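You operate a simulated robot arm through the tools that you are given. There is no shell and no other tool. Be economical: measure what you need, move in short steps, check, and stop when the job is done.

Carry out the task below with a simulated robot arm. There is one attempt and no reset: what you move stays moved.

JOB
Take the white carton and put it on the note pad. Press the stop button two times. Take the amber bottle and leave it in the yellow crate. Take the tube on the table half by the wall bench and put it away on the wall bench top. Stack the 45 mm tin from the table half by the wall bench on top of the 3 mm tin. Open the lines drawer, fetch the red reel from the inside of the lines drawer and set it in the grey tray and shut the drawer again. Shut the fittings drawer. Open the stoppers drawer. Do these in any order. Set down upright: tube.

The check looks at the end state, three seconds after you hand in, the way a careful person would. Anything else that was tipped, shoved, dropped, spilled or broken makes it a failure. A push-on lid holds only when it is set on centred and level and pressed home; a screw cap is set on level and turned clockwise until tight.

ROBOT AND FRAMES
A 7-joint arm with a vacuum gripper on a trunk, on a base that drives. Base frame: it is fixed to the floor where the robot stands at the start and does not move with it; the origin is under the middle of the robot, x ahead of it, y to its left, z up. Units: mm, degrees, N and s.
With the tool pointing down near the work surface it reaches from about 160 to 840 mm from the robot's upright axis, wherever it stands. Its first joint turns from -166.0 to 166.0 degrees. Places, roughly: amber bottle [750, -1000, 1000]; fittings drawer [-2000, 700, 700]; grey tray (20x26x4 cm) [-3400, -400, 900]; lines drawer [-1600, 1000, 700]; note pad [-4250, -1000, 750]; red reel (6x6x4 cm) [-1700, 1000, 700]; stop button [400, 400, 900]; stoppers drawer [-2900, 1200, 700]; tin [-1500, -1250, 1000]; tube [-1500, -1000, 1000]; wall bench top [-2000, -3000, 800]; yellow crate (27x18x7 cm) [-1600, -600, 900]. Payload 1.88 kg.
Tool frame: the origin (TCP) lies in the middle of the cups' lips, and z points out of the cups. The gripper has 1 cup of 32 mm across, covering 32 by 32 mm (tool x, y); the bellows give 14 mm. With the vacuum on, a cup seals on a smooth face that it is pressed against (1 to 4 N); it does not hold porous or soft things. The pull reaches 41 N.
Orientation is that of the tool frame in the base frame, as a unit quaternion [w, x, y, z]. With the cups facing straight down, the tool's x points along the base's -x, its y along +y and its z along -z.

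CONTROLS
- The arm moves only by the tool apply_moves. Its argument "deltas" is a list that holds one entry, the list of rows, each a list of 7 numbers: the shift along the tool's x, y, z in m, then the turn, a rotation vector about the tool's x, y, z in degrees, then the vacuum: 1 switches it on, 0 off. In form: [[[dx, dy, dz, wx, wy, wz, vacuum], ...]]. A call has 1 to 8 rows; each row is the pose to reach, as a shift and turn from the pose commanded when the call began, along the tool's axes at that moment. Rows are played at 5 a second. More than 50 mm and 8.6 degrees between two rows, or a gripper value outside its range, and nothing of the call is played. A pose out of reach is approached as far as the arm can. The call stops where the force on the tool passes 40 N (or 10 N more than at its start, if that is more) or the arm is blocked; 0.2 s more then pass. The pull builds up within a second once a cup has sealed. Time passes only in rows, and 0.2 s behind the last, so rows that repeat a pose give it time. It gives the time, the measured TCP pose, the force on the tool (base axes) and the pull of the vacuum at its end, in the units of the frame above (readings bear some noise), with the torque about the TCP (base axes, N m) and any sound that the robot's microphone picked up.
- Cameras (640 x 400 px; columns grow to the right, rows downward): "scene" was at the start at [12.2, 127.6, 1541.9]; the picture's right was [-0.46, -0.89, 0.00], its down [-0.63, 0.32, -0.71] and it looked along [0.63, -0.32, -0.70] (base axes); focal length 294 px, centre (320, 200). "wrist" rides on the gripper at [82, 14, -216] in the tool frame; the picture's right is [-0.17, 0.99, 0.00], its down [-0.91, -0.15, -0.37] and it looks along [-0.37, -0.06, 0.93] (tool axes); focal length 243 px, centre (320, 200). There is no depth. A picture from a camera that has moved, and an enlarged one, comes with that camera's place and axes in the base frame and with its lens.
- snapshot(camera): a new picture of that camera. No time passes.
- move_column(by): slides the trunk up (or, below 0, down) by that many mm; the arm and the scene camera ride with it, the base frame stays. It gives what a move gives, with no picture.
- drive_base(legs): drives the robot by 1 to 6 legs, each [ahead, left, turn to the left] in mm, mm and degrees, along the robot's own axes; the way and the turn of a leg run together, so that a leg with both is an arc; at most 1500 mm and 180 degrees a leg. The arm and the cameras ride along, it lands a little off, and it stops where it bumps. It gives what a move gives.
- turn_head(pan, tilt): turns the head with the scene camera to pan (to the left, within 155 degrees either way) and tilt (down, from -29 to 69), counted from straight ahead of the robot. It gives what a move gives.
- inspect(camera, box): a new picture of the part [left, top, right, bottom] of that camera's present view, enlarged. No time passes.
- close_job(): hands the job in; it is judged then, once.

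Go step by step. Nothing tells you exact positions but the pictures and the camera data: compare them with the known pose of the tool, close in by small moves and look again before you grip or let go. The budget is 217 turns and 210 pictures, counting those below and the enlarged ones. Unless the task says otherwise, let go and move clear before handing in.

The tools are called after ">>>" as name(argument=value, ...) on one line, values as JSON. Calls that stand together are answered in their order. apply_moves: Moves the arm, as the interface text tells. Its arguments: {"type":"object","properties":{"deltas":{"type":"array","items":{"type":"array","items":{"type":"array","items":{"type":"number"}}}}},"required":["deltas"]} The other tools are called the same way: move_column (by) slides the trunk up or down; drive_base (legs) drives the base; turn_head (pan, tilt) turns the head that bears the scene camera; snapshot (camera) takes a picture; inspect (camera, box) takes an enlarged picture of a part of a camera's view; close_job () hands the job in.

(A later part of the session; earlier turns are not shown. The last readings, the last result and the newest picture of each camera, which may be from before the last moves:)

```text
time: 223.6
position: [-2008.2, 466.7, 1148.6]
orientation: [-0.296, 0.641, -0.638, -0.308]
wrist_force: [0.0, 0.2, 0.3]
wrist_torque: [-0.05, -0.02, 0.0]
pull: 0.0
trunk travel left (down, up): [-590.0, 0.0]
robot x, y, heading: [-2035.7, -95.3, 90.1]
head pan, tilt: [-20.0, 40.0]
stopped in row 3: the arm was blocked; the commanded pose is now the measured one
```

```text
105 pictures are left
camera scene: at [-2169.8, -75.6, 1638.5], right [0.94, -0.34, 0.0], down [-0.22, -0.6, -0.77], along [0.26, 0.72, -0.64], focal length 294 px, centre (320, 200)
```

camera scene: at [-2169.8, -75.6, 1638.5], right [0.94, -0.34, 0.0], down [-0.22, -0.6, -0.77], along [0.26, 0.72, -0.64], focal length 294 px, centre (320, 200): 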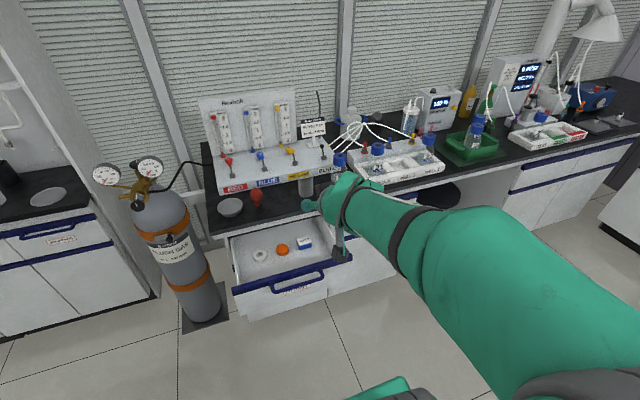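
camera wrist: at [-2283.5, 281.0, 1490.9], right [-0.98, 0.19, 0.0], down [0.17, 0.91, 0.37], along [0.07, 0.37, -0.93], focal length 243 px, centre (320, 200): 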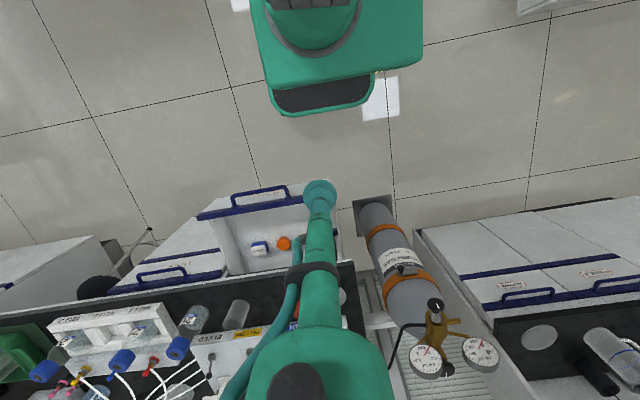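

>>> snapshot(camera="wrist")

>>> apply_moves(deltas=[[[0, 0, 0, 0, -4, 0, 0], [0, 0, 0, 0, -8, 0, 0]]])

```text
104 pictures are left
camera wrist: at [-2018.8, 247.0, 1222.3], right [-0.99, 0.09, 0.14], down [0.16, 0.29, 0.94], along [0.05, 0.95, -0.3], focal length 243 px, centre (320, 200)
```

wrist: 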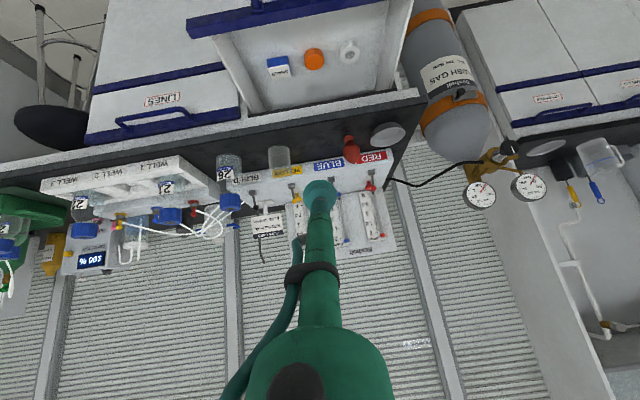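

```text
time: 224.1
position: [-2014.2, 451.1, 1023.9]
orientation: [0.235, -0.659, 0.661, 0.272]
wrist_force: [-0.8, -1.4, 0.0]
wrist_torque: [0.08, 0.0, -0.05]
pull: 0.2
trunk travel left (down, up): [-590.0, 0.0]
robot x, y, heading: [-2033.7, -96.1, 89.9]
head pan, tilt: [-20.0, 40.0]
stopped in row 2: the arm was blocked; the commanded pose is now the measured one
```

>>> turn_head(pan=-40, tilt=40)

>>> snapshot(camera="scene")

```text
time: 224.9
position: [-2015.0, 451.5, 1028.4]
orientation: [0.237, -0.657, 0.662, 0.272]
wrist_force: [0.3, 1.3, 0.2]
wrist_torque: [-0.01, 0.02, -0.01]
pull: 0.0
trunk travel left (down, up): [-590.0, 0.0]
robot x, y, heading: [-2035.0, -94.8, 89.9]
head pan, tilt: [-40.0, 40.0]
```

```text
103 pictures are left
camera scene: at [-2144.2, -89.9, 1638.4], right [0.77, -0.64, 0.0], down [-0.41, -0.49, -0.77], along [0.49, 0.59, -0.64], focal length 294 px, centre (320, 200)
```

scene: 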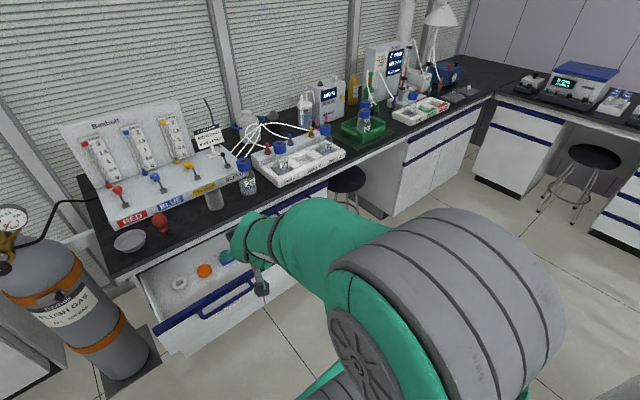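

The forward tilt runs into a wrist singularity. I'll straighten the tool and instead work with the robot standing sideways to the bench (tool rolled sideways, perpendicular to the arm).

>>> apply_moves(deltas=[[[0, 0, -0.02, 0, 7, 0, 0], [0, 0, -0.02, 0, 14, 0, 0], [0, 0, -0.02, 0, 21, 0, 0], [0, 0, -0.02, 0, 28, 0, 0], [0, 0, -0.02, 0, 35, 0, 0], [0, 0, -0.02, 0, 42, 0, 0], [0, 0, -0.02, 0, 42, 0, 0]]])

```text
time: 226.5
position: [-2012.4, 438.1, 1045.2]
orientation: [0.014, 0.712, -0.702, -0.019]
wrist_force: [-0.2, -0.2, -0.4]
wrist_torque: [-0.01, 0.01, 0.0]
pull: 0.1
trunk travel left (down, up): [-590.0, 0.0]
robot x, y, heading: [-2035.5, -89.5, 90.0]
head pan, tilt: [-40.0, 40.0]
```

>>> apply_moves(deltas=[[[0.03, 0, -0.03, 0, 0, 0, 0], [0.06, 0, -0.06, 0, 0, 0, 0], [0.09, 0, -0.09, 0, 0, 0, 0], [0.12, 0, -0.12, 0, 0, 0, 0], [0.15, 0, -0.14, 0, 0, 0, 0], [0.19, 0, -0.15, 0, 0, 0, 0]]])

>>> drive_base(legs=[[100, 590, 0], [0, 0, -90]])

>>> turn_head(pan=45, tilt=40)

>>> snapshot(camera="scene")

```text
time: 227.9
position: [-2004.4, 246.5, 1193.4]
orientation: [0.014, 0.711, -0.702, -0.021]
wrist_force: [0.6, 0.6, 0.7]
wrist_torque: [-0.04, -0.05, 0.03]
pull: 0.0
trunk travel left (down, up): [-590.0, 0.0]
robot x, y, heading: [-2034.4, -94.1, 90.0]
head pan, tilt: [-40.0, 40.0]
```

```text
time: 235.0
position: [-2271.6, -11.0, 1192.7]
orientation: [0.004, -0.026, 0.999, 0.024]
wrist_force: [-0.3, -0.1, -0.3]
wrist_torque: [0.01, -0.01, 0.02]
pull: 0.0
trunk travel left (down, up): [-590.0, 0.0]
robot x, y, heading: [-2614.8, 4.8, 2.4]
head pan, tilt: [-40.0, 40.0]
```

```text
time: 236.6
position: [-2272.2, -11.5, 1193.0]
orientation: [0.005, -0.026, 0.999, 0.024]
wrist_force: [0.2, 0.2, -0.3]
wrist_torque: [0.0, -0.02, 0.01]
pull: 0.1
trunk travel left (down, up): [-590.0, 0.0]
robot x, y, heading: [-2612.6, 4.5, 2.2]
head pan, tilt: [45.0, 40.0]
```

```text
102 pictures are left
camera scene: at [-2626.0, 229.9, 1638.8], right [0.73, -0.68, 0.0], down [-0.44, -0.47, -0.77], along [0.52, 0.56, -0.64], focal length 294 px, centre (320, 200)
```

scene: 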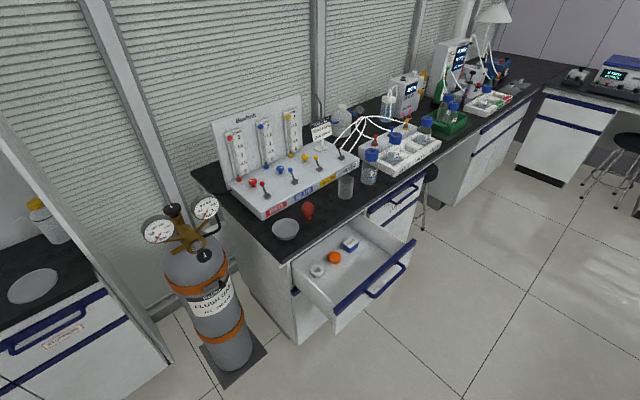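

Now rolling the tool sideways to point at the bench.

>>> apply_moves(deltas=[[[-0.0277, 0.025, 0, -8, 0, 0, 0], [-0.0554, 0.05, 0, -16, 0, 0, 0], [-0.0831, 0.075, 0, -24, 0, 0, 0], [-0.111, 0.1, 0, -32, 0, 0, 0], [-0.139, 0.125, 0, -40, 0, 0, 0], [-0.166, 0.15, 0, -48, 0, 0, 0], [-0.194, 0.175, 0, -56, 0, 0, 0], [-0.222, 0.2, 0, -64, 0, 0, 0]]])

>>> snapshot(camera="scene")

```text
time: 238.4
position: [-2061.3, 200.7, 1205.0]
orientation: [-0.01, -0.025, 0.834, 0.551]
wrist_force: [-0.7, 0.9, -0.1]
wrist_torque: [-0.03, 0.01, -0.05]
pull: 0.1
trunk travel left (down, up): [-590.0, 0.0]
robot x, y, heading: [-2617.5, 8.2, 2.3]
head pan, tilt: [45.0, 40.0]
```

```text
101 pictures are left
camera scene: at [-2625.5, 230.0, 1638.9], right [0.74, -0.68, 0.0], down [-0.44, -0.47, -0.77], along [0.52, 0.56, -0.64], focal length 294 px, centre (320, 200)
```

scene: 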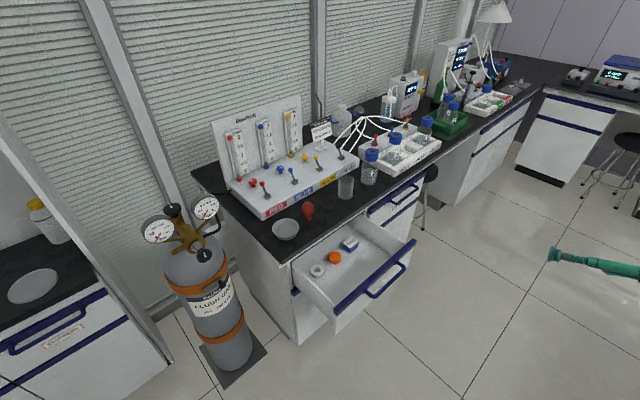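

>>> apply_moves(deltas=[[[0, 0, 0, -7.7, -1, 0.4, 0], [0, 0, 0, -15.4, -2, 0.8, 0], [0, 0, 0, -23.1, -2.9, 1.2, 0], [0, 0, 0, -23.1, -2.9, 1.2, 0]]])

>>> move_column(by=-400)

>>> snapshot(camera="wrist")

>>> snapshot(camera="scene")

```text
time: 239.4
position: [-2061.1, 199.3, 1203.7]
orientation: [0.0, 0.001, 0.707, 0.707]
wrist_force: [0.0, 0.0, 0.2]
wrist_torque: [0.02, 0.0, 0.02]
pull: 0.1
trunk travel left (down, up): [-590.0, 0.0]
robot x, y, heading: [-2615.2, 4.1, 2.1]
head pan, tilt: [45.0, 40.0]
```

```text
time: 243.2
position: [-2061.8, 200.4, 805.5]
orientation: [0.001, 0.001, 0.708, 0.706]
wrist_force: [0.0, -0.5, 0.3]
wrist_torque: [0.03, -0.02, 0.0]
pull: 0.1
trunk travel left (down, up): [-190.0, 400.0]
robot x, y, heading: [-2616.2, 6.8, 2.3]
head pan, tilt: [45.0, 40.0]
```

```text
100 pictures are left
camera wrist: at [-2144.6, -15.8, 818.9], right [0.17, 0.0, 0.99], down [0.91, -0.38, -0.15], along [0.37, 0.93, -0.06], focal length 243 px, centre (320, 200)
```

wrist: 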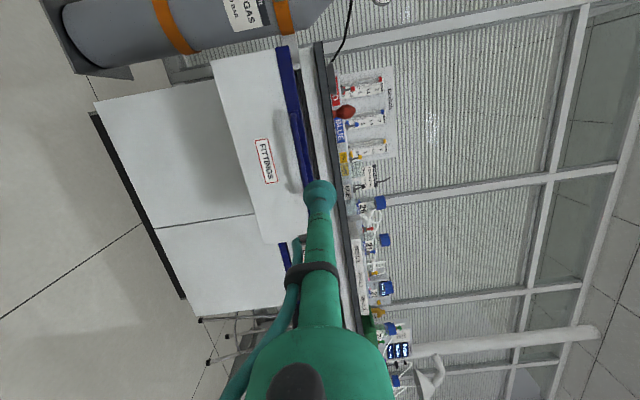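

```text
99 pictures are left
camera scene: at [-2625.9, 230.0, 1238.9], right [0.74, -0.68, 0.0], down [-0.44, -0.47, -0.77], along [0.52, 0.56, -0.64], focal length 294 px, centre (320, 200)
```

scene: 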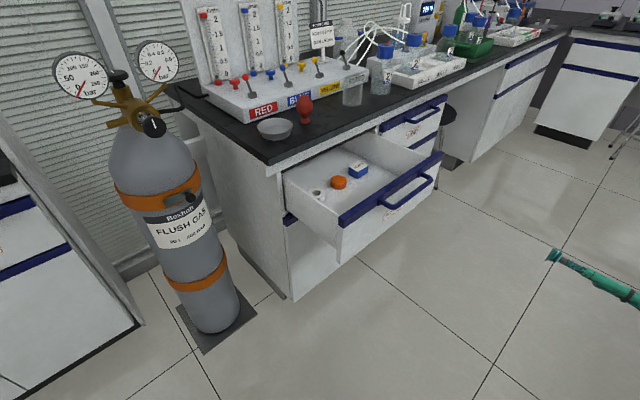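

Tool points at the bench properly. I'll shift the base 150 mm closer and line up the cup with the drawer panel below its handle (x -2025, z 645).

>>> drive_base(legs=[[0, 150, 0]])

>>> apply_moves(deltas=[[[-0.01, -0.04, 0, 0, 0, 0, 0], [-0.02, -0.08, 0, 0, 0, 0, 0], [-0.03, -0.12, 0, 0, 0, 0, 0], [-0.04, -0.16, 0, 0, 0, 0, 0], [-0.04, -0.16, 0.04, 0, 0, 0, 0], [-0.04, -0.16, 0.08, 0, 0, 0, 0], [-0.04, -0.16, 0.12, 0, 0, 0, 0]]])

>>> snapshot(camera="wrist")

>>> snapshot(camera="scene")

```text
time: 244.6
position: [-2069.0, 350.3, 804.2]
orientation: [0.001, 0.0, 0.708, 0.706]
wrist_force: [0.0, -1.0, 0.0]
wrist_torque: [-0.01, -0.02, 0.0]
pull: 0.0
trunk travel left (down, up): [-190.0, 400.0]
robot x, y, heading: [-2620.0, 156.4, 2.4]
head pan, tilt: [45.0, 40.0]
```

```text
time: 246.2
position: [-2026.6, 470.6, 643.8]
orientation: [0.001, 0.0, 0.707, 0.707]
wrist_force: [0.6, 0.2, 0.3]
wrist_torque: [-0.01, 0.02, 0.03]
pull: 0.1
trunk travel left (down, up): [-190.0, 400.0]
robot x, y, heading: [-2621.9, 152.5, 2.4]
head pan, tilt: [45.0, 40.0]
```

```text
98 pictures are left
camera wrist: at [-2109.5, 255.4, 658.6], right [0.17, 0.0, 0.99], down [0.91, -0.38, -0.15], along [0.37, 0.93, -0.06], focal length 243 px, centre (320, 200)
```

wrist: 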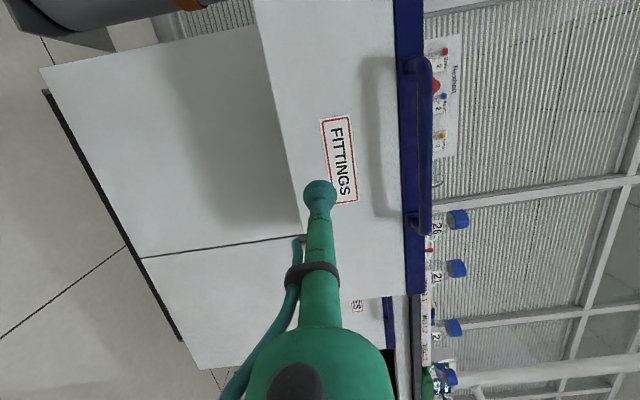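

```text
97 pictures are left
camera scene: at [-2631.7, 380.6, 1238.9], right [0.73, -0.68, 0.0], down [-0.44, -0.47, -0.77], along [0.52, 0.56, -0.64], focal length 294 px, centre (320, 200)
```

scene: 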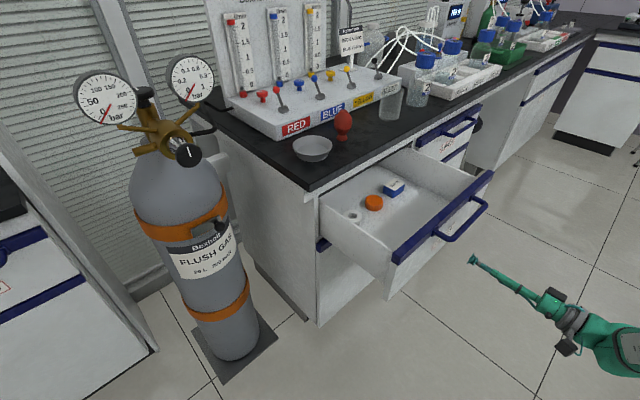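

>>> apply_moves(deltas=[[[0, 0.015, 0.03, 0, 0, 0, 0], [0, 0.015, 0.06, 0, 0, 0, 0], [0, 0.015, 0.075, 0, 0, 0, 0], [0, 0.015, 0.09, 0, 0, 0, 0], [0, 0.015, 0.105, 0, 0, 0, 0], [0, 0.015, 0.12, 0, 0, 0, 0], [0, 0.015, 0.135, 0, 0, 0, 0], [0, 0.015, 0.15, 0, 0, 0, 0]]])

>>> snapshot(camera="scene")

```text
time: 248.0
position: [-2027.6, 620.5, 660.4]
orientation: [0.0, 0.001, 0.708, 0.707]
wrist_force: [-0.9, 0.1, 0.2]
wrist_torque: [0.01, -0.03, 0.0]
pull: 0.1
trunk travel left (down, up): [-190.0, 400.0]
robot x, y, heading: [-2621.6, 157.9, 2.3]
head pan, tilt: [45.0, 40.0]
```

```text
96 pictures are left
camera scene: at [-2631.8, 380.8, 1238.8], right [0.73, -0.68, 0.0], down [-0.44, -0.47, -0.77], along [0.52, 0.56, -0.64], focal length 294 px, centre (320, 200)
```

scene: 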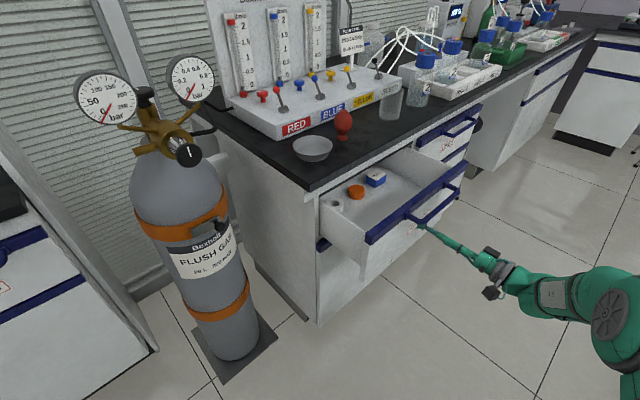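

Drawer is moving. Pushing on.

>>> apply_moves(deltas=[[[0, 0, 0.015, 0, 0, 0, 0], [0, 0, 0.03, 0, 0, 0, 0], [0, 0, 0.045, 0, 0, 0, 0], [0, 0, 0.06, 0, 0, 0, 0], [0, 0, 0.075, 0, 0, 0, 0], [0, 0, 0.09, 0, 0, 0, 0], [0, 0, 0.105, 0, 0, 0, 0], [0, 0, 0.12, 0, 0, 0, 0]]])

>>> apply_moves(deltas=[[[0, 0, 0.012, 0, 0, 0, 0], [0, 0, 0.024, 0, 0, 0, 0], [0, 0, 0.036, 0, 0, 0, 0], [0, 0, 0.048, 0, 0, 0, 0], [0, 0, 0.06, 0, 0, 0, 0], [0, 0, 0.07, 0, 0, 0, 0], [0, 0, 0.08, 0, 0, 0, 0], [0, 0, 0.09, 0, 0, 0, 0]]])

>>> snapshot(camera="scene")

```text
time: 249.8
position: [-2028.2, 740.9, 660.0]
orientation: [0.001, 0.001, 0.707, 0.707]
wrist_force: [-0.1, 1.1, 0.1]
wrist_torque: [-0.01, -0.01, 0.01]
pull: 0.1
trunk travel left (down, up): [-190.0, 400.0]
robot x, y, heading: [-2622.9, 151.8, 2.2]
head pan, tilt: [45.0, 40.0]
```

```text
time: 251.2
position: [-2024.3, 800.2, 657.5]
orientation: [0.001, 0.003, 0.708, 0.706]
wrist_force: [-2.1, -11.6, 2.2]
wrist_torque: [-0.04, 0.06, -0.08]
pull: 0.0
trunk travel left (down, up): [-190.0, 400.0]
robot x, y, heading: [-2624.2, 154.7, 2.1]
head pan, tilt: [45.0, 40.0]
stopped in row 6: the force on the tool passed its limit at 50 N (the readings are from after the stop); the commanded pose is now the measured one
```

```text
95 pictures are left
camera scene: at [-2631.9, 379.4, 1239.0], right [0.73, -0.68, 0.0], down [-0.44, -0.47, -0.77], along [0.52, 0.56, -0.64], focal length 294 px, centre (320, 200)
```

scene: 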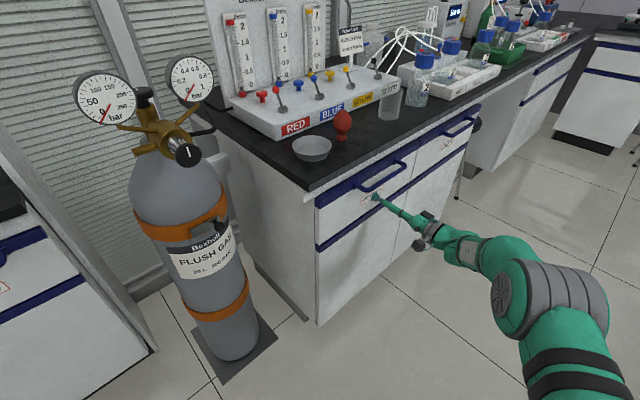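

Fittings drawer is shut. Backing off and moving along to the LINES drawer.

>>> apply_moves(deltas=[[[0, 0, -0.03, 0, 0, 0, 0], [0, 0, -0.07, 0, 0, 0, 0], [0, 0, -0.11, 0, 0, 0, 0], [0, 0, -0.15, 0, 0, 0, 0]]])

>>> drive_base(legs=[[410, -15, 0]])

>>> snapshot(camera="wrist")

>>> snapshot(camera="scene")

```text
time: 252.2
position: [-2026.5, 651.9, 659.6]
orientation: [0.0, 0.003, 0.709, 0.705]
wrist_force: [0.4, 0.4, 0.0]
wrist_torque: [0.0, -0.03, -0.01]
pull: 0.1
trunk travel left (down, up): [-190.0, 400.0]
robot x, y, heading: [-2619.7, 151.6, 2.2]
head pan, tilt: [45.0, 40.0]
```

```text
time: 254.7
position: [-1618.3, 657.5, 659.6]
orientation: [-0.002, 0.001, 0.709, 0.706]
wrist_force: [-0.2, 0.5, -0.5]
wrist_torque: [0.01, -0.01, -0.02]
pull: 0.1
trunk travel left (down, up): [-190.0, 400.0]
robot x, y, heading: [-2214.0, 154.9, 2.7]
head pan, tilt: [45.0, 40.0]
```

```text
94 pictures are left
camera wrist: at [-1701.0, 440.8, 674.3], right [0.17, 0.0, 0.99], down [0.91, -0.37, -0.16], along [0.37, 0.93, -0.07], focal length 243 px, centre (320, 200)
```

wrist: 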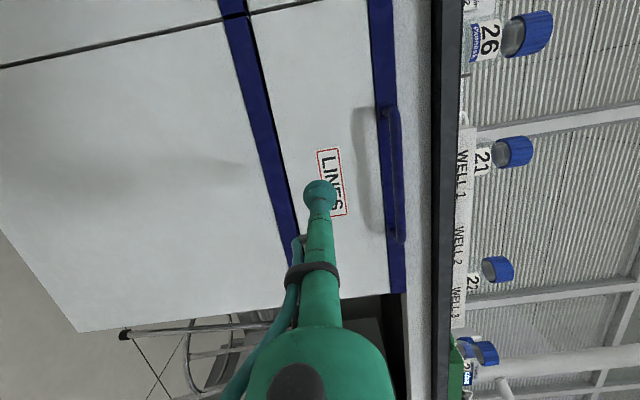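

```text
93 pictures are left
camera scene: at [-2222.3, 382.6, 1238.8], right [0.74, -0.67, 0.0], down [-0.43, -0.47, -0.77], along [0.52, 0.57, -0.64], focal length 294 px, centre (320, 200)
```

scene: 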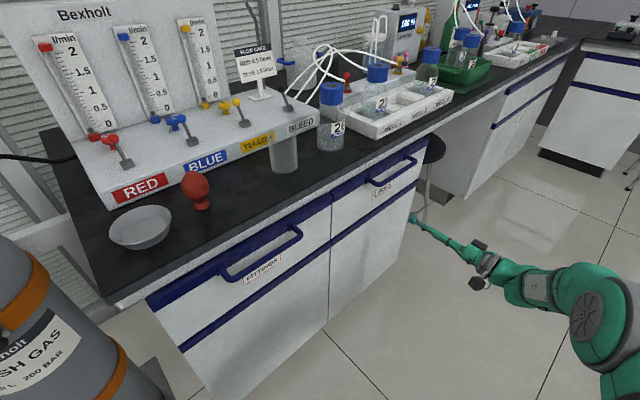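

The cup would land on the label; shifting 70 mm to bare panel, then pressing with vacuum.

>>> apply_moves(deltas=[[[0.035, 0, 0.03, 0, 0, 0, 1], [0.07, 0, 0.06, 0, 0, 0, 1], [0.07, 0, 0.1, 0, 0, 0, 1], [0.07, 0, 0.125, 0, 0, 0, 1], [0.07, 0, 0.134, 0, 0, 0, 1], [0.07, 0, 0.14, 0, 0, 0, 1], [0.07, 0, 0.146, 0, 0, 0, 1], [0.07, 0, 0.15, 0, 0, 0, 1]]])

>>> apply_moves(deltas=[[[0, 0, 0.001, 0, 0, 0, 1], [0, 0, 0.001, 0, 0, 0, 1], [0, 0, 0.001, 0, 0, 0, 1], [0, 0, 0.001, 0, 0, 0, 1]]])

```text
time: 256.4
position: [-1687.1, 799.6, 660.0]
orientation: [-0.002, 0.002, 0.708, 0.706]
wrist_force: [-8.1, -13.9, 5.5]
wrist_torque: [-0.02, -0.15, -0.16]
pull: 40.7
trunk travel left (down, up): [-190.0, 400.0]
robot x, y, heading: [-2211.7, 157.0, 2.3]
head pan, tilt: [45.0, 40.0]
stopped in row 8: the force on the tool passed its limit at 45 N (the readings are from after the stop); the commanded pose is now the measured one
```

```text
time: 257.4
position: [-1688.0, 800.7, 661.1]
orientation: [-0.001, 0.003, 0.708, 0.706]
wrist_force: [-11.4, -34.2, 8.0]
wrist_torque: [-0.07, -0.11, -0.18]
pull: 40.8
trunk travel left (down, up): [-190.0, 400.0]
robot x, y, heading: [-2210.6, 158.0, 2.4]
head pan, tilt: [45.0, 40.0]
```

Sealed on the panel. Pulling slowly.

>>> apply_moves(deltas=[[[0, 0, -0.008, 0, 0, 0, 1], [0, 0, -0.018, 0, 0, 0, 1], [0, 0, -0.03, 0, 0, 0, 1], [0, 0, -0.042, 0, 0, 0, 1], [0, 0, -0.055, 0, 0, 0, 1], [0, 0, -0.07, 0, 0, 0, 1], [0, 0, -0.085, 0, 0, 0, 1], [0, 0, -0.1, 0, 0, 0, 1]]])

>>> snapshot(camera="scene")

```text
time: 259.2
position: [-1689.0, 702.7, 661.7]
orientation: [-0.001, 0.003, 0.708, 0.706]
wrist_force: [3.7, -0.5, 4.2]
wrist_torque: [-0.06, 0.26, 0.04]
pull: 41.0
trunk travel left (down, up): [-190.0, 400.0]
robot x, y, heading: [-2211.9, 156.1, 2.4]
head pan, tilt: [45.0, 40.0]
```

```text
92 pictures are left
camera scene: at [-2222.2, 381.8, 1238.9], right [0.74, -0.68, 0.0], down [-0.43, -0.47, -0.77], along [0.52, 0.56, -0.64], focal length 294 px, centre (320, 200)
```

scene: 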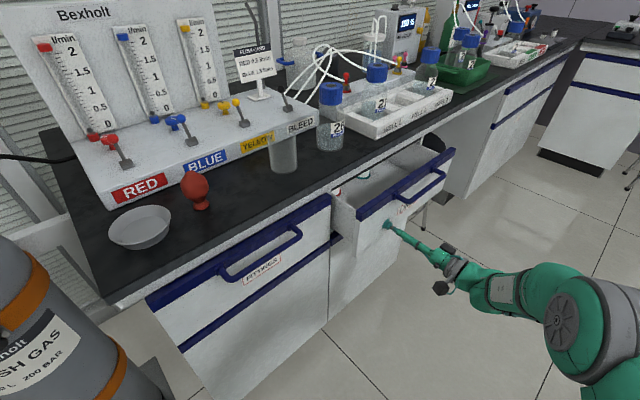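

Opening well. Continuing the pull.

>>> apply_moves(deltas=[[[0, 0, -0.016, 0, 0, 0, 1], [0, 0, -0.032, 0, 0, 0, 1], [0, 0, -0.048, 0, 0, 0, 1], [0, 0, -0.064, 0, 0, 0, 1], [0, 0, -0.08, 0, 0, 0, 1], [0, 0, -0.096, 0, 0, 0, 1], [0, 0, -0.112, 0, 0, 0, 1], [0, 0, -0.128, 0, 0, 0, 1]]])

>>> snapshot(camera="scene")

```text
time: 261.1
position: [-1689.0, 573.3, 659.5]
orientation: [-0.002, 0.002, 0.708, 0.706]
wrist_force: [-1.6, -1.0, 13.3]
wrist_torque: [-0.16, -0.06, -0.08]
pull: 41.0
trunk travel left (down, up): [-190.0, 400.0]
robot x, y, heading: [-2210.1, 158.4, 2.6]
head pan, tilt: [45.0, 40.0]
```

```text
91 pictures are left
camera scene: at [-2223.0, 381.5, 1239.0], right [0.74, -0.68, 0.0], down [-0.43, -0.47, -0.77], along [0.52, 0.57, -0.64], focal length 294 px, centre (320, 200)
```

scene: 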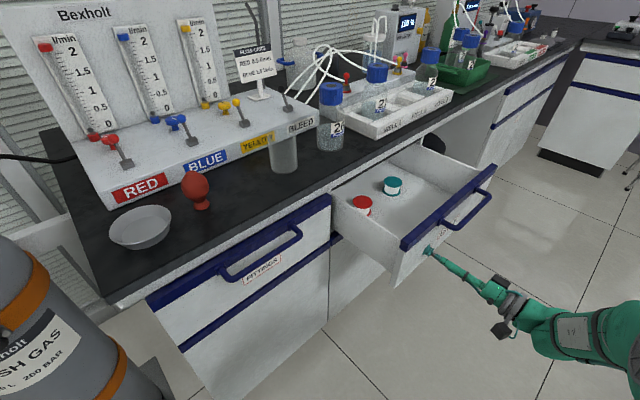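

The red reel is still near the counter edge; pulling further.

>>> apply_moves(deltas=[[[0, 0, -0.014, 0, 0, 0, 1], [0, 0, -0.028, 0, 0, 0, 1], [0, 0, -0.042, 0, 0, 0, 1], [0, 0, -0.056, 0, 0, 0, 1], [0, 0, -0.07, 0, 0, 0, 1], [0, 0, -0.084, 0, 0, 0, 1], [0, 0, -0.098, 0, 0, 0, 1]]])

>>> snapshot(camera="scene")

```text
time: 262.6
position: [-1689.5, 477.2, 659.9]
orientation: [-0.002, 0.002, 0.709, 0.705]
wrist_force: [3.5, -0.2, 0.8]
wrist_torque: [0.01, -0.06, 0.05]
pull: 40.9
trunk travel left (down, up): [-190.0, 400.0]
robot x, y, heading: [-2214.3, 157.1, 2.4]
head pan, tilt: [45.0, 40.0]
```

```text
90 pictures are left
camera scene: at [-2222.2, 381.9, 1238.8], right [0.74, -0.68, 0.0], down [-0.43, -0.47, -0.77], along [0.52, 0.56, -0.64], focal length 294 px, centre (320, 200)
```

scene: 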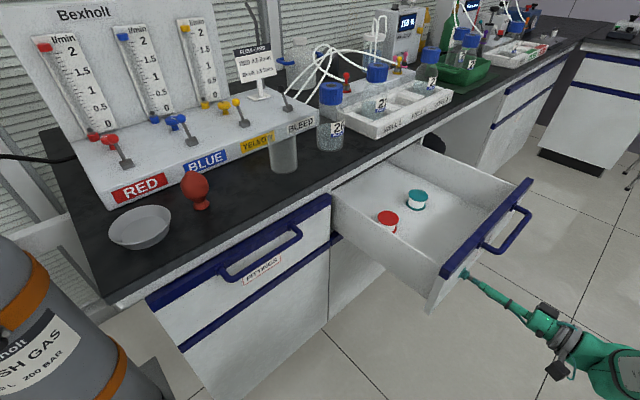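

Drawer is open ~320 mm, plenty. Releasing the panel and backing off, then a close look at the reel.

>>> apply_moves(deltas=[[[0, 0, 0, 0, 0, 0, 0], [0, 0, 0, 0, 0, 0, 0], [0, 0, 0, 0, 0, 0, 0], [0, 0, -0.01, 0, 0, 0, 0], [0, 0, -0.04, 0, 0, 0, 0], [0, 0, -0.08, 0, 0, 0, 0], [0, 0, -0.12, 0, 0, 0, 0]]])

>>> inspect(camera="scene", box=[340, 160, 460, 260])

```text
time: 264.2
position: [-1690.9, 356.9, 660.7]
orientation: [-0.002, 0.003, 0.709, 0.705]
wrist_force: [-0.5, 0.8, 0.2]
wrist_torque: [-0.02, -0.01, -0.03]
pull: 0.1
trunk travel left (down, up): [-190.0, 400.0]
robot x, y, heading: [-2212.6, 158.1, 2.3]
head pan, tilt: [45.0, 40.0]
```

```text
4.00 times, centred on (400, 210) of scene
camera zoom: at [-2222.4, 382.3, 1238.8], right [0.74, -0.68, 0.0], down [-0.43, -0.47, -0.77], along [0.52, 0.56, -0.64], focal length 1176 px, centre (0, 160)
```

zoom: 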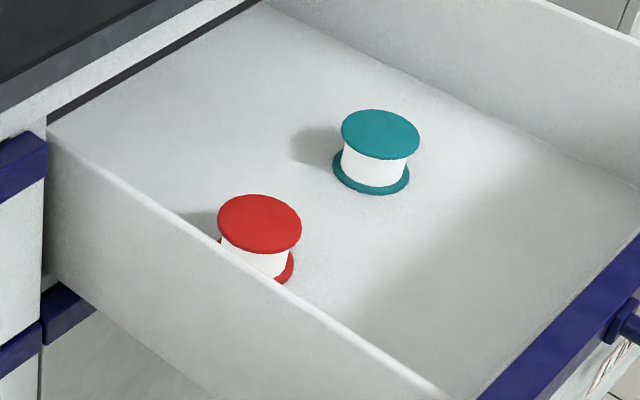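

The reel is a spool with a smooth red flange, top ≈ (-1668, 705, 666). Raising the trunk and turning the tool back down.

>>> move_column(by=300)

>>> apply_moves(deltas=[[[0, 0, 0, 8, 0, 0, 0], [0, 0, 0, 16, 0, 0, 0], [0, 0, 0, 24, 0, 0, 0], [0, 0, 0, 32, 0, 0, 0], [0, 0, 0, 40, 0, 0, 0], [0, 0, 0, 48, 0, 0, 0], [0, 0, 0, 56, 0, 0, 0], [0, 0, 0, 64, 0, 0, 0]]])

>>> apply_moves(deltas=[[[0, 0, 0, 8, 0, 0, 0], [0, 0, 0, 16, 0, 0, 0], [0, 0, 0, 24, 0, 0, 0], [0, 0, 0, 26, 0, 0, 0], [0, 0, 0, 26, 0, 0, 0]]])

>>> drive_base(legs=[[120, 0, 0]])

>>> snapshot(camera="wrist")

```text
time: 267.2
position: [-1691.0, 357.5, 959.7]
orientation: [-0.001, 0.002, 0.709, 0.705]
wrist_force: [0.0, 0.1, 0.0]
wrist_torque: [-0.03, 0.02, 0.02]
pull: 0.1
trunk travel left (down, up): [-490.0, 100.0]
robot x, y, heading: [-2213.4, 159.2, 2.4]
head pan, tilt: [45.0, 40.0]
```

```text
time: 269.1
position: [-1691.7, 355.9, 959.5]
orientation: [-0.003, 0.001, 0.975, 0.222]
wrist_force: [-0.4, 0.0, -0.4]
wrist_torque: [-0.01, 0.01, -0.02]
pull: 0.1
trunk travel left (down, up): [-490.0, 100.0]
robot x, y, heading: [-2209.4, 155.2, 2.4]
head pan, tilt: [45.0, 40.0]
```

```text
time: 270.2
position: [-1691.0, 357.0, 959.4]
orientation: [-0.003, 0.0, 1.0, -0.002]
wrist_force: [-0.7, 0.2, 0.0]
wrist_torque: [-0.04, 0.02, -0.01]
pull: 0.1
trunk travel left (down, up): [-490.0, 100.0]
robot x, y, heading: [-2212.0, 160.6, 2.8]
head pan, tilt: [45.0, 40.0]
```

```text
time: 271.5
position: [-1572.5, 362.4, 958.6]
orientation: [-0.002, 0.0, 1.0, -0.003]
wrist_force: [0.4, -0.1, -0.6]
wrist_torque: [0.0, 0.0, 0.0]
pull: 0.2
trunk travel left (down, up): [-490.0, 100.0]
robot x, y, heading: [-2092.0, 163.4, 2.3]
head pan, tilt: [45.0, 40.0]
```

```text
88 pictures are left
camera wrist: at [-1654.8, 377.1, 1175.7], right [0.17, 0.99, -0.01], down [0.92, -0.15, 0.37], along [0.36, -0.07, -0.93], focal length 243 px, centre (320, 200)
```

wrist: 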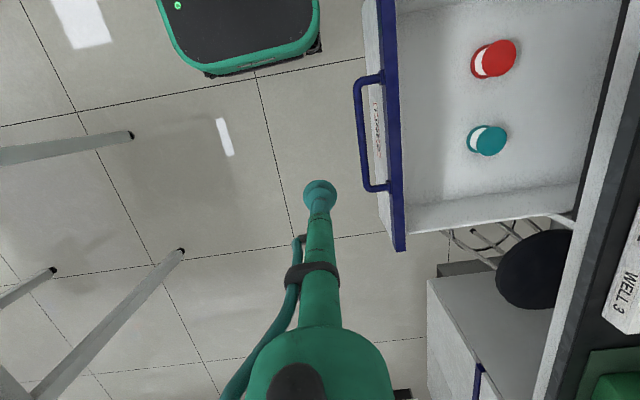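

>>> apply_moves(deltas=[[[0.013, 0.0433, 0, 0, 0, 0, 0], [0.026, 0.0866, 0, 0, 0, 0, 0], [0.039, 0.13, 0, 0, 0, 0, 0], [0.052, 0.173, 0, 0, 0, 0, 0], [0.065, 0.216, 0, 0, 0, 0, 0], [0.078, 0.26, 0, 0, 0, 0, 0], [0.091, 0.303, 0, 0, 0, 0, 0], [0.103, 0.346, 0, 0, 0, 0, 0]]])

>>> apply_moves(deltas=[[[0, 0, 0.04, 0, 0, 0, 0], [0, 0, 0.08, 0, 0, 0, 0], [0, 0, 0.12, 0, 0, 0, 0], [0, 0, 0.16, 0, 0, 0, 0], [0, 0, 0.19, 0, 0, 0, 0], [0, 0, 0.19, 0, 0, 0, 0]]])

>>> inspect(camera="wrist", box=[240, 90, 400, 230])

>>> snapshot(camera="scene")

```text
time: 273.3
position: [-1674.7, 709.7, 960.6]
orientation: [-0.004, 0.001, 1.0, -0.002]
wrist_force: [0.1, -0.5, -0.2]
wrist_torque: [0.0, 0.01, 0.01]
pull: 0.1
trunk travel left (down, up): [-490.0, 100.0]
robot x, y, heading: [-2095.3, 164.1, 2.3]
head pan, tilt: [45.0, 40.0]
```

```text
time: 274.7
position: [-1675.4, 708.8, 769.6]
orientation: [-0.003, 0.0, 1.0, -0.002]
wrist_force: [-0.5, -0.4, 0.0]
wrist_torque: [0.0, -0.01, 0.04]
pull: 0.0
trunk travel left (down, up): [-490.0, 100.0]
robot x, y, heading: [-2095.7, 161.0, 2.6]
head pan, tilt: [45.0, 40.0]
```

```text
2.86 times, centred on (320, 160) of wrist
camera zoom: at [-1757.9, 724.1, 985.6], right [0.17, 0.99, -0.01], down [0.92, -0.15, 0.37], along [0.36, -0.07, -0.93], focal length 693 px, centre (320, 314)
```

zoom: 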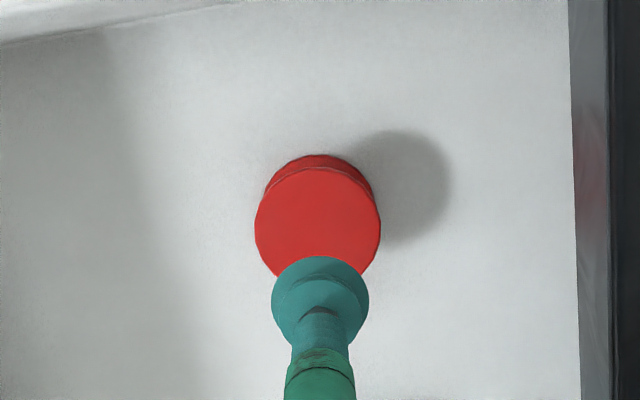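

```text
86 pictures are left
camera scene: at [-2104.1, 387.4, 1538.8], right [0.74, -0.68, 0.0], down [-0.43, -0.47, -0.77], along [0.52, 0.56, -0.64], focal length 294 px, centre (320, 200)
```

scene: 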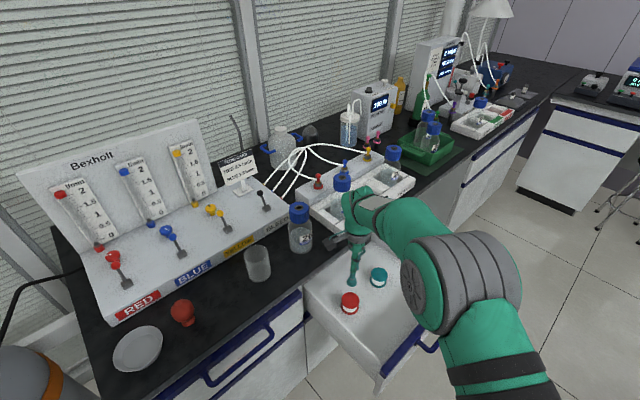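

Centering on the flange (-1680, 706) and pressing down with vacuum.

>>> apply_moves(deltas=[[[0.005, -0.002, 0.04, 0, 0, 0, 1], [0.005, -0.002, 0.08, 0, 0, 0, 1], [0.005, -0.002, 0.096, 0, 0, 0, 1], [0.005, -0.002, 0.102, 0, 0, 0, 1], [0.005, -0.002, 0.107, 0, 0, 0, 1], [0.005, -0.002, 0.111, 0, 0, 0, 1], [0.005, -0.002, 0.111, 0, 0, 0, 1]]])

```text
time: 276.3
position: [-1683.2, 704.5, 660.3]
orientation: [-0.001, 0.0, 1.0, -0.001]
wrist_force: [-0.4, 1.0, 32.9]
wrist_torque: [0.01, -0.12, 0.03]
pull: 40.3
trunk travel left (down, up): [-490.0, 100.0]
robot x, y, heading: [-2094.6, 163.7, 2.2]
head pan, tilt: [45.0, 40.0]
```

Sealed. Lifting straight up well clear and drawing back from the bench.

>>> apply_moves(deltas=[[[0, 0, -0.03, 0, 0, 0, 1], [0, 0, -0.07, 0, 0, 0, 1], [0, 0, -0.11, 0, 0, 0, 1], [0, 0, -0.15, 0, 0, 0, 1], [0, 0, -0.19, 0, 0, 0, 1], [0, 0, -0.23, 0, 0, 0, 1], [0, -0.03, -0.26, 0, 0, 0, 1], [0, -0.07, -0.28, 0, 0, 0, 1]]])

>>> apply_moves(deltas=[[[0.005, -0.045, 0, 0, 0, 0, 1], [0.01, -0.09, 0, 0, 0, 0, 1], [0.015, -0.135, 0, 0, 0, 0, 1], [0.02, -0.18, 0, 0, 0, 0, 1], [0.025, -0.225, -0.02, 0, 0, 0, 1], [0.03, -0.27, -0.04, 0, 0, 0, 1], [0.035, -0.315, -0.06, 0, 0, 0, 1], [0.04, -0.36, -0.08, 0, 0, 0, 1]]])

>>> snapshot(camera="scene")

```text
time: 278.1
position: [-1683.0, 635.5, 940.7]
orientation: [-0.003, 0.0, 1.0, -0.003]
wrist_force: [-0.6, 0.1, -1.2]
wrist_torque: [-0.03, 0.04, 0.01]
pull: 40.7
trunk travel left (down, up): [-490.0, 100.0]
robot x, y, heading: [-2095.0, 162.2, 2.2]
head pan, tilt: [45.0, 40.0]
```

```text
time: 279.9
position: [-1720.4, 275.1, 1018.7]
orientation: [-0.003, 0.0, 1.0, -0.002]
wrist_force: [-0.3, 0.2, -0.7]
wrist_torque: [-0.02, 0.04, 0.02]
pull: 40.8
trunk travel left (down, up): [-490.0, 100.0]
robot x, y, heading: [-2096.6, 164.0, 2.7]
head pan, tilt: [45.0, 40.0]
```

```text
85 pictures are left
camera scene: at [-2104.3, 387.4, 1538.8], right [0.74, -0.68, 0.0], down [-0.43, -0.47, -0.77], along [0.52, 0.56, -0.64], focal length 294 px, centre (320, 200)
```

scene: 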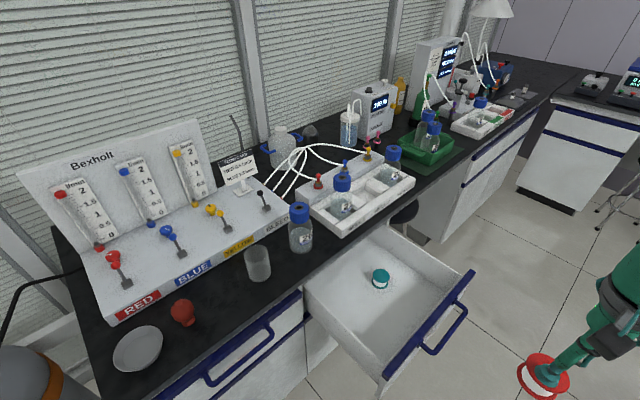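

Reel is held. Raising it, then driving to the north side of the island near the grey tray.

>>> move_column(by=100)

>>> apply_moves(deltas=[[[0.01, -0.02, -0.04, 0, 0, 0, 1], [0.02, -0.04, -0.08, 0, 0, 0, 1], [0.03, -0.06, -0.12, 0, 0, 0, 1], [0.04, -0.08, -0.16, 0, 0, 0, 1], [0.05, -0.1, -0.17, 0, 0, 0, 1]]])

>>> drive_base(legs=[[-1250, 150, 0], [0, 0, -92.4]])

>>> turn_head(pan=20, tilt=40)

>>> snapshot(camera="scene")

>>> snapshot(camera="wrist")

```text
time: 281.2
position: [-1719.6, 275.1, 1119.4]
orientation: [-0.004, 0.0, 1.0, -0.003]
wrist_force: [0.2, 0.6, 0.2]
wrist_torque: [0.0, -0.01, 0.01]
pull: 41.2
trunk travel left (down, up): [-590.0, 0.0]
robot x, y, heading: [-2096.1, 165.1, 2.6]
head pan, tilt: [45.0, 40.0]
```

```text
time: 282.4
position: [-1769.7, 176.1, 1289.0]
orientation: [-0.003, -0.001, 1.0, -0.002]
wrist_force: [0.5, 0.4, -0.3]
wrist_torque: [-0.01, 0.04, 0.0]
pull: 40.9
trunk travel left (down, up): [-590.0, 0.0]
robot x, y, heading: [-2094.9, 159.9, 2.4]
head pan, tilt: [45.0, 40.0]
```

```text
time: 287.0
position: [-2658.3, 291.1, 1287.9]
orientation: [-0.006, -0.042, 0.999, -0.002]
wrist_force: [0.4, -1.0, -1.0]
wrist_torque: [0.01, 0.06, 0.0]
pull: 40.8
trunk travel left (down, up): [-590.0, 0.0]
robot x, y, heading: [-2983.4, 249.2, 7.0]
head pan, tilt: [45.0, 40.0]
stopped in leg 1: the robot was blocked; the commanded pose is now the measured one
```

```text
time: 287.9
position: [-2660.6, 291.8, 1288.5]
orientation: [-0.005, -0.042, 0.999, -0.003]
wrist_force: [0.2, 1.1, -1.0]
wrist_torque: [0.0, -0.01, 0.01]
pull: 40.3
trunk travel left (down, up): [-590.0, 0.0]
robot x, y, heading: [-2980.4, 253.5, 7.2]
head pan, tilt: [20.0, 40.0]
```

```text
84 pictures are left
camera scene: at [-2987.1, 443.7, 1638.8], right [0.46, -0.89, 0.0], down [-0.57, -0.3, -0.77], along [0.68, 0.35, -0.64], focal length 294 px, centre (320, 200)
```

scene: 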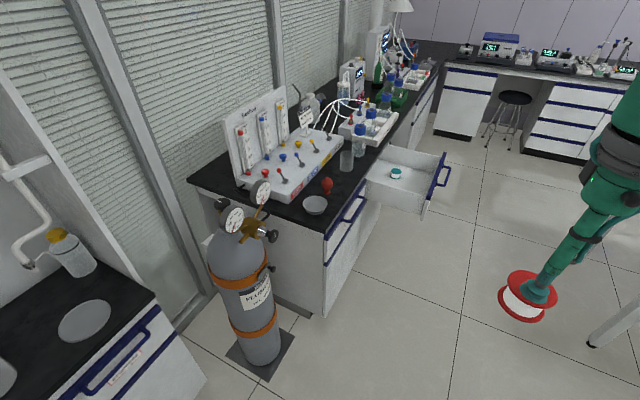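

```text
83 pictures are left
camera wrist: at [-2741.1, 299.7, 1504.2], right [0.08, 1.0, -0.01], down [0.93, -0.07, 0.37], along [0.36, -0.04, -0.93], focal length 243 px, centre (320, 200)
```

wrist: 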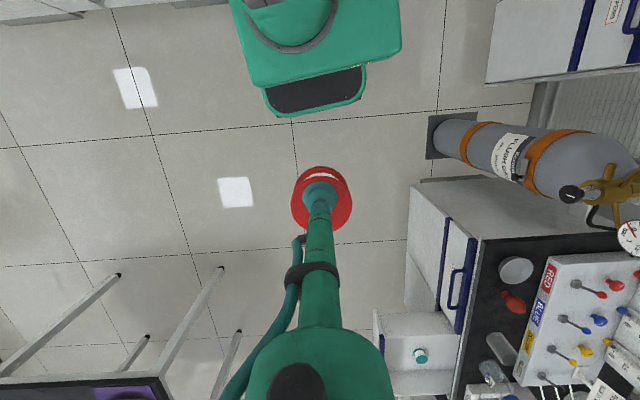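

The base bumped something behind at (-2980, 250). Looking around before moving.

>>> turn_head(pan=150, tilt=45)

>>> snapshot(camera="scene")

>>> turn_head(pan=-150, tilt=45)

>>> snapshot(camera="scene")

```text
time: 290.0
position: [-2660.3, 291.6, 1286.9]
orientation: [-0.005, -0.042, 0.999, -0.004]
wrist_force: [0.0, -0.2, -1.9]
wrist_torque: [-0.05, -0.03, -0.02]
pull: 40.6
trunk travel left (down, up): [-590.0, 0.0]
robot x, y, heading: [-2985.4, 244.7, 7.5]
head pan, tilt: [150.0, 45.0]
```

```text
82 pictures are left
camera scene: at [-3137.6, 436.1, 1631.6], right [0.39, 0.92, 0.0], down [0.65, -0.27, -0.71], along [-0.65, 0.27, -0.71], focal length 294 px, centre (320, 200)
```

scene: 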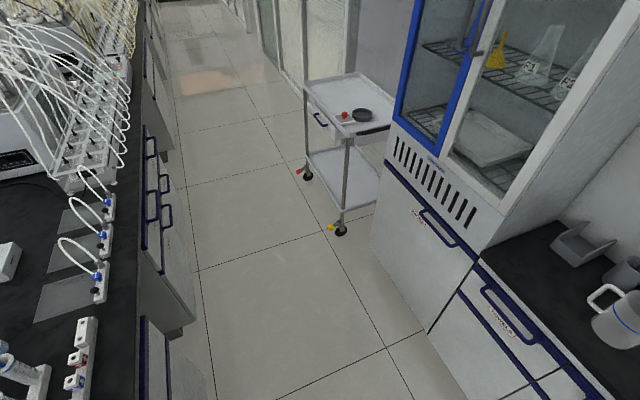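

```text
time: 294.1
position: [-2659.7, 291.4, 1288.1]
orientation: [-0.005, -0.042, 0.999, -0.003]
wrist_force: [-1.3, -0.3, -1.4]
wrist_torque: [-0.02, -0.02, 0.03]
pull: 40.6
trunk travel left (down, up): [-590.0, 0.0]
robot x, y, heading: [-2982.7, 247.5, 7.3]
head pan, tilt: [-150.0, 45.0]
```

```text
81 pictures are left
camera scene: at [-3127.3, 355.4, 1631.6], right [-0.61, 0.8, 0.0], down [0.56, 0.43, -0.71], along [-0.56, -0.43, -0.71], focal length 294 px, centre (320, 200)
```

scene: 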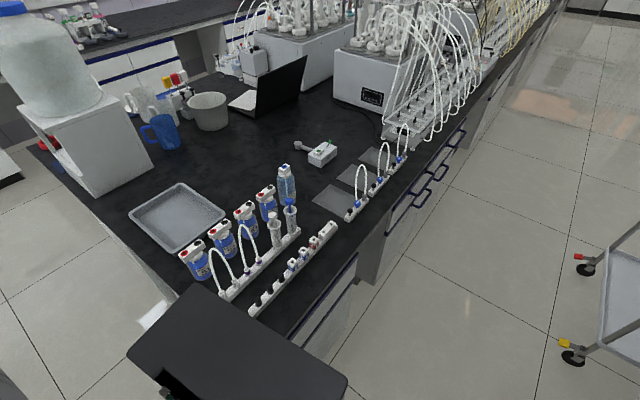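

The rear touched the island corner (north edge y ≈ 50, east end x ≈ -3210); nothing moved. The tray centre is ≈ (-3364, -439), so I'll approach it from the east end.

>>> drive_base(legs=[[250, 0, 0], [0, 0, 172.7], [0, 690, 0], [40, 0, 0]])

>>> turn_head(pan=15, tilt=42)

>>> snapshot(camera="scene")

>>> snapshot(camera="wrist")

```text
time: 307.0
position: [-3056.8, -416.7, 1288.7]
orientation: [-0.003, 1.0, 0.006, 0.006]
wrist_force: [0.1, 0.4, -0.6]
wrist_torque: [0.0, -0.04, -0.05]
pull: 40.2
trunk travel left (down, up): [-590.0, 0.0]
robot x, y, heading: [-2730.1, -396.0, -176.9]
head pan, tilt: [-150.0, 45.0]
```

```text
time: 309.5
position: [-3055.4, -416.1, 1286.5]
orientation: [-0.003, 1.0, 0.006, 0.006]
wrist_force: [0.9, -0.8, 0.0]
wrist_torque: [0.0, 0.0, 0.03]
pull: 40.7
trunk travel left (down, up): [-590.0, 0.0]
robot x, y, heading: [-2733.0, -393.3, -176.6]
head pan, tilt: [15.0, 42.0]
```

```text
80 pictures are left
camera scene: at [-2741.3, -582.5, 1635.9], right [-0.31, 0.95, 0.0], down [0.64, 0.21, -0.74], along [-0.71, -0.23, -0.67], focal length 294 px, centre (320, 200)
```

scene: 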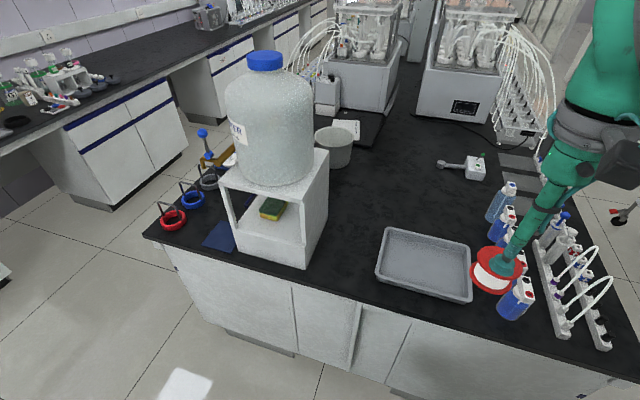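

```text
79 pictures are left
camera wrist: at [-2976.1, -430.0, 1504.1], right [-0.15, -0.99, -0.01], down [-0.92, 0.14, 0.36], along [-0.36, 0.06, -0.93], focal length 243 px, centre (320, 200)
```

wrist: 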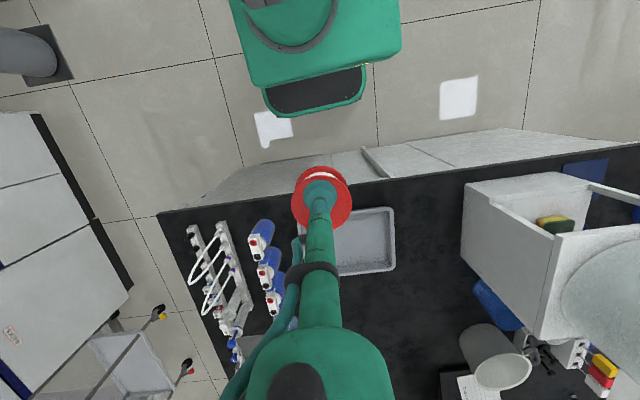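

Tray centre ≈ (-3370, -448). Moving the reel above it and descending partway.

>>> apply_moves(deltas=[[[-0.045, 0.005, 0, 0, 0, 0, 1], [-0.09, 0.01, 0, 0, 0, 0, 1], [-0.135, 0.015, 0, 0, 0, 0, 1], [-0.18, 0.02, 0, 0, 0, 0, 1], [-0.225, 0.025, 0, 0, 0, 0, 1], [-0.27, 0.03, 0, 0, 0, 0, 1], [-0.314, 0.032, 0, 0, 0, 0, 1], [-0.314, 0.032, 0.04, 0, 0, 0, 1]]])

>>> apply_moves(deltas=[[[0, 0, 0.045, 0, 0, 0, 1], [0, 0, 0.09, 0, 0, 0, 1], [0, 0, 0.135, 0, 0, 0, 1], [0, 0, 0.18, 0, 0, 0, 1], [0, 0, 0.22, 0, 0, 0, 1], [0, 0, 0.25, 0, 0, 0, 1], [0, 0, 0.25, 0, 0, 0, 1]]])

>>> snapshot(camera="scene")

>>> snapshot(camera="wrist")

```text
time: 311.3
position: [-3367.2, -452.1, 1241.7]
orientation: [-0.003, 1.0, 0.007, 0.004]
wrist_force: [0.0, 0.7, -1.2]
wrist_torque: [-0.01, 0.0, -0.03]
pull: 40.8
trunk travel left (down, up): [-590.0, 0.0]
robot x, y, heading: [-2726.2, -401.2, -176.6]
head pan, tilt: [15.0, 42.0]
```

```text
time: 312.9
position: [-3366.8, -449.7, 992.5]
orientation: [-0.002, 1.0, 0.006, 0.006]
wrist_force: [0.7, 0.4, -0.1]
wrist_torque: [0.0, -0.03, -0.02]
pull: 40.4
trunk travel left (down, up): [-590.0, 0.0]
robot x, y, heading: [-2731.7, -396.8, -176.6]
head pan, tilt: [15.0, 42.0]
```

```text
78 pictures are left
camera scene: at [-2741.4, -582.5, 1635.9], right [-0.31, 0.95, 0.0], down [0.64, 0.21, -0.74], along [-0.71, -0.23, -0.67], focal length 294 px, centre (320, 200)
```

scene: 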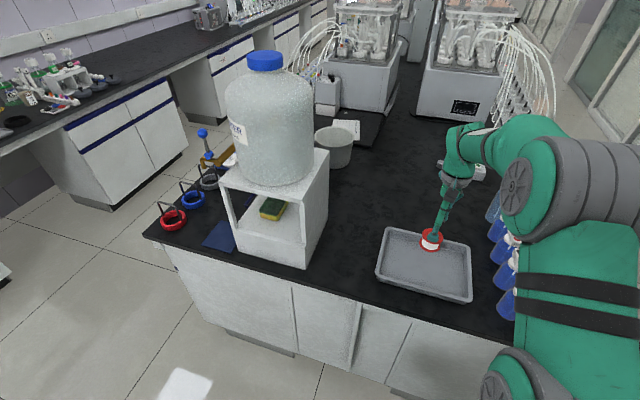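

```text
77 pictures are left
camera wrist: at [-3287.8, -463.5, 1208.7], right [-0.15, -0.99, -0.01], down [-0.92, 0.14, 0.37], along [-0.36, 0.06, -0.93], focal length 243 px, centre (320, 200)
```

wrist: 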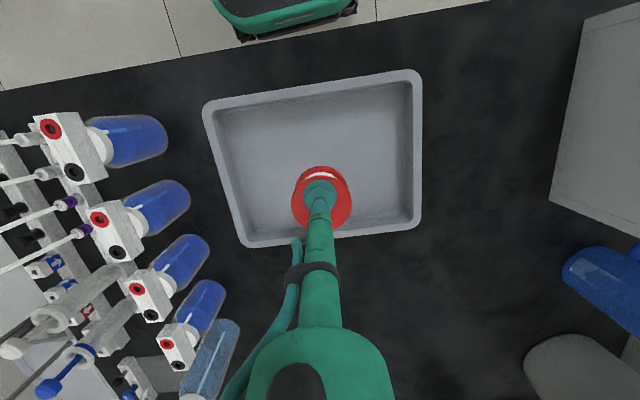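

Over the tray interior. Lowering until contact.

>>> apply_moves(deltas=[[[0.012, 0, 0.035, 0, 0, 0, 1], [0.012, 0, 0.07, 0, 0, 0, 1], [0.012, 0, 0.078, 0, 0, 0, 1], [0.012, 0, 0.084, 0, 0, 0, 1], [0.012, 0, 0.09, 0, 0, 0, 1], [0.012, 0, 0.09, 0, 0, 0, 1]]])

```text
time: 314.3
position: [-3352.5, -450.2, 903.7]
orientation: [-0.002, 1.0, 0.006, 0.006]
wrist_force: [-0.3, -0.4, 0.2]
wrist_torque: [0.0, -0.02, -0.02]
pull: 40.7
trunk travel left (down, up): [-590.0, 0.0]
robot x, y, heading: [-2727.5, -394.8, -176.8]
head pan, tilt: [15.0, 42.0]
```

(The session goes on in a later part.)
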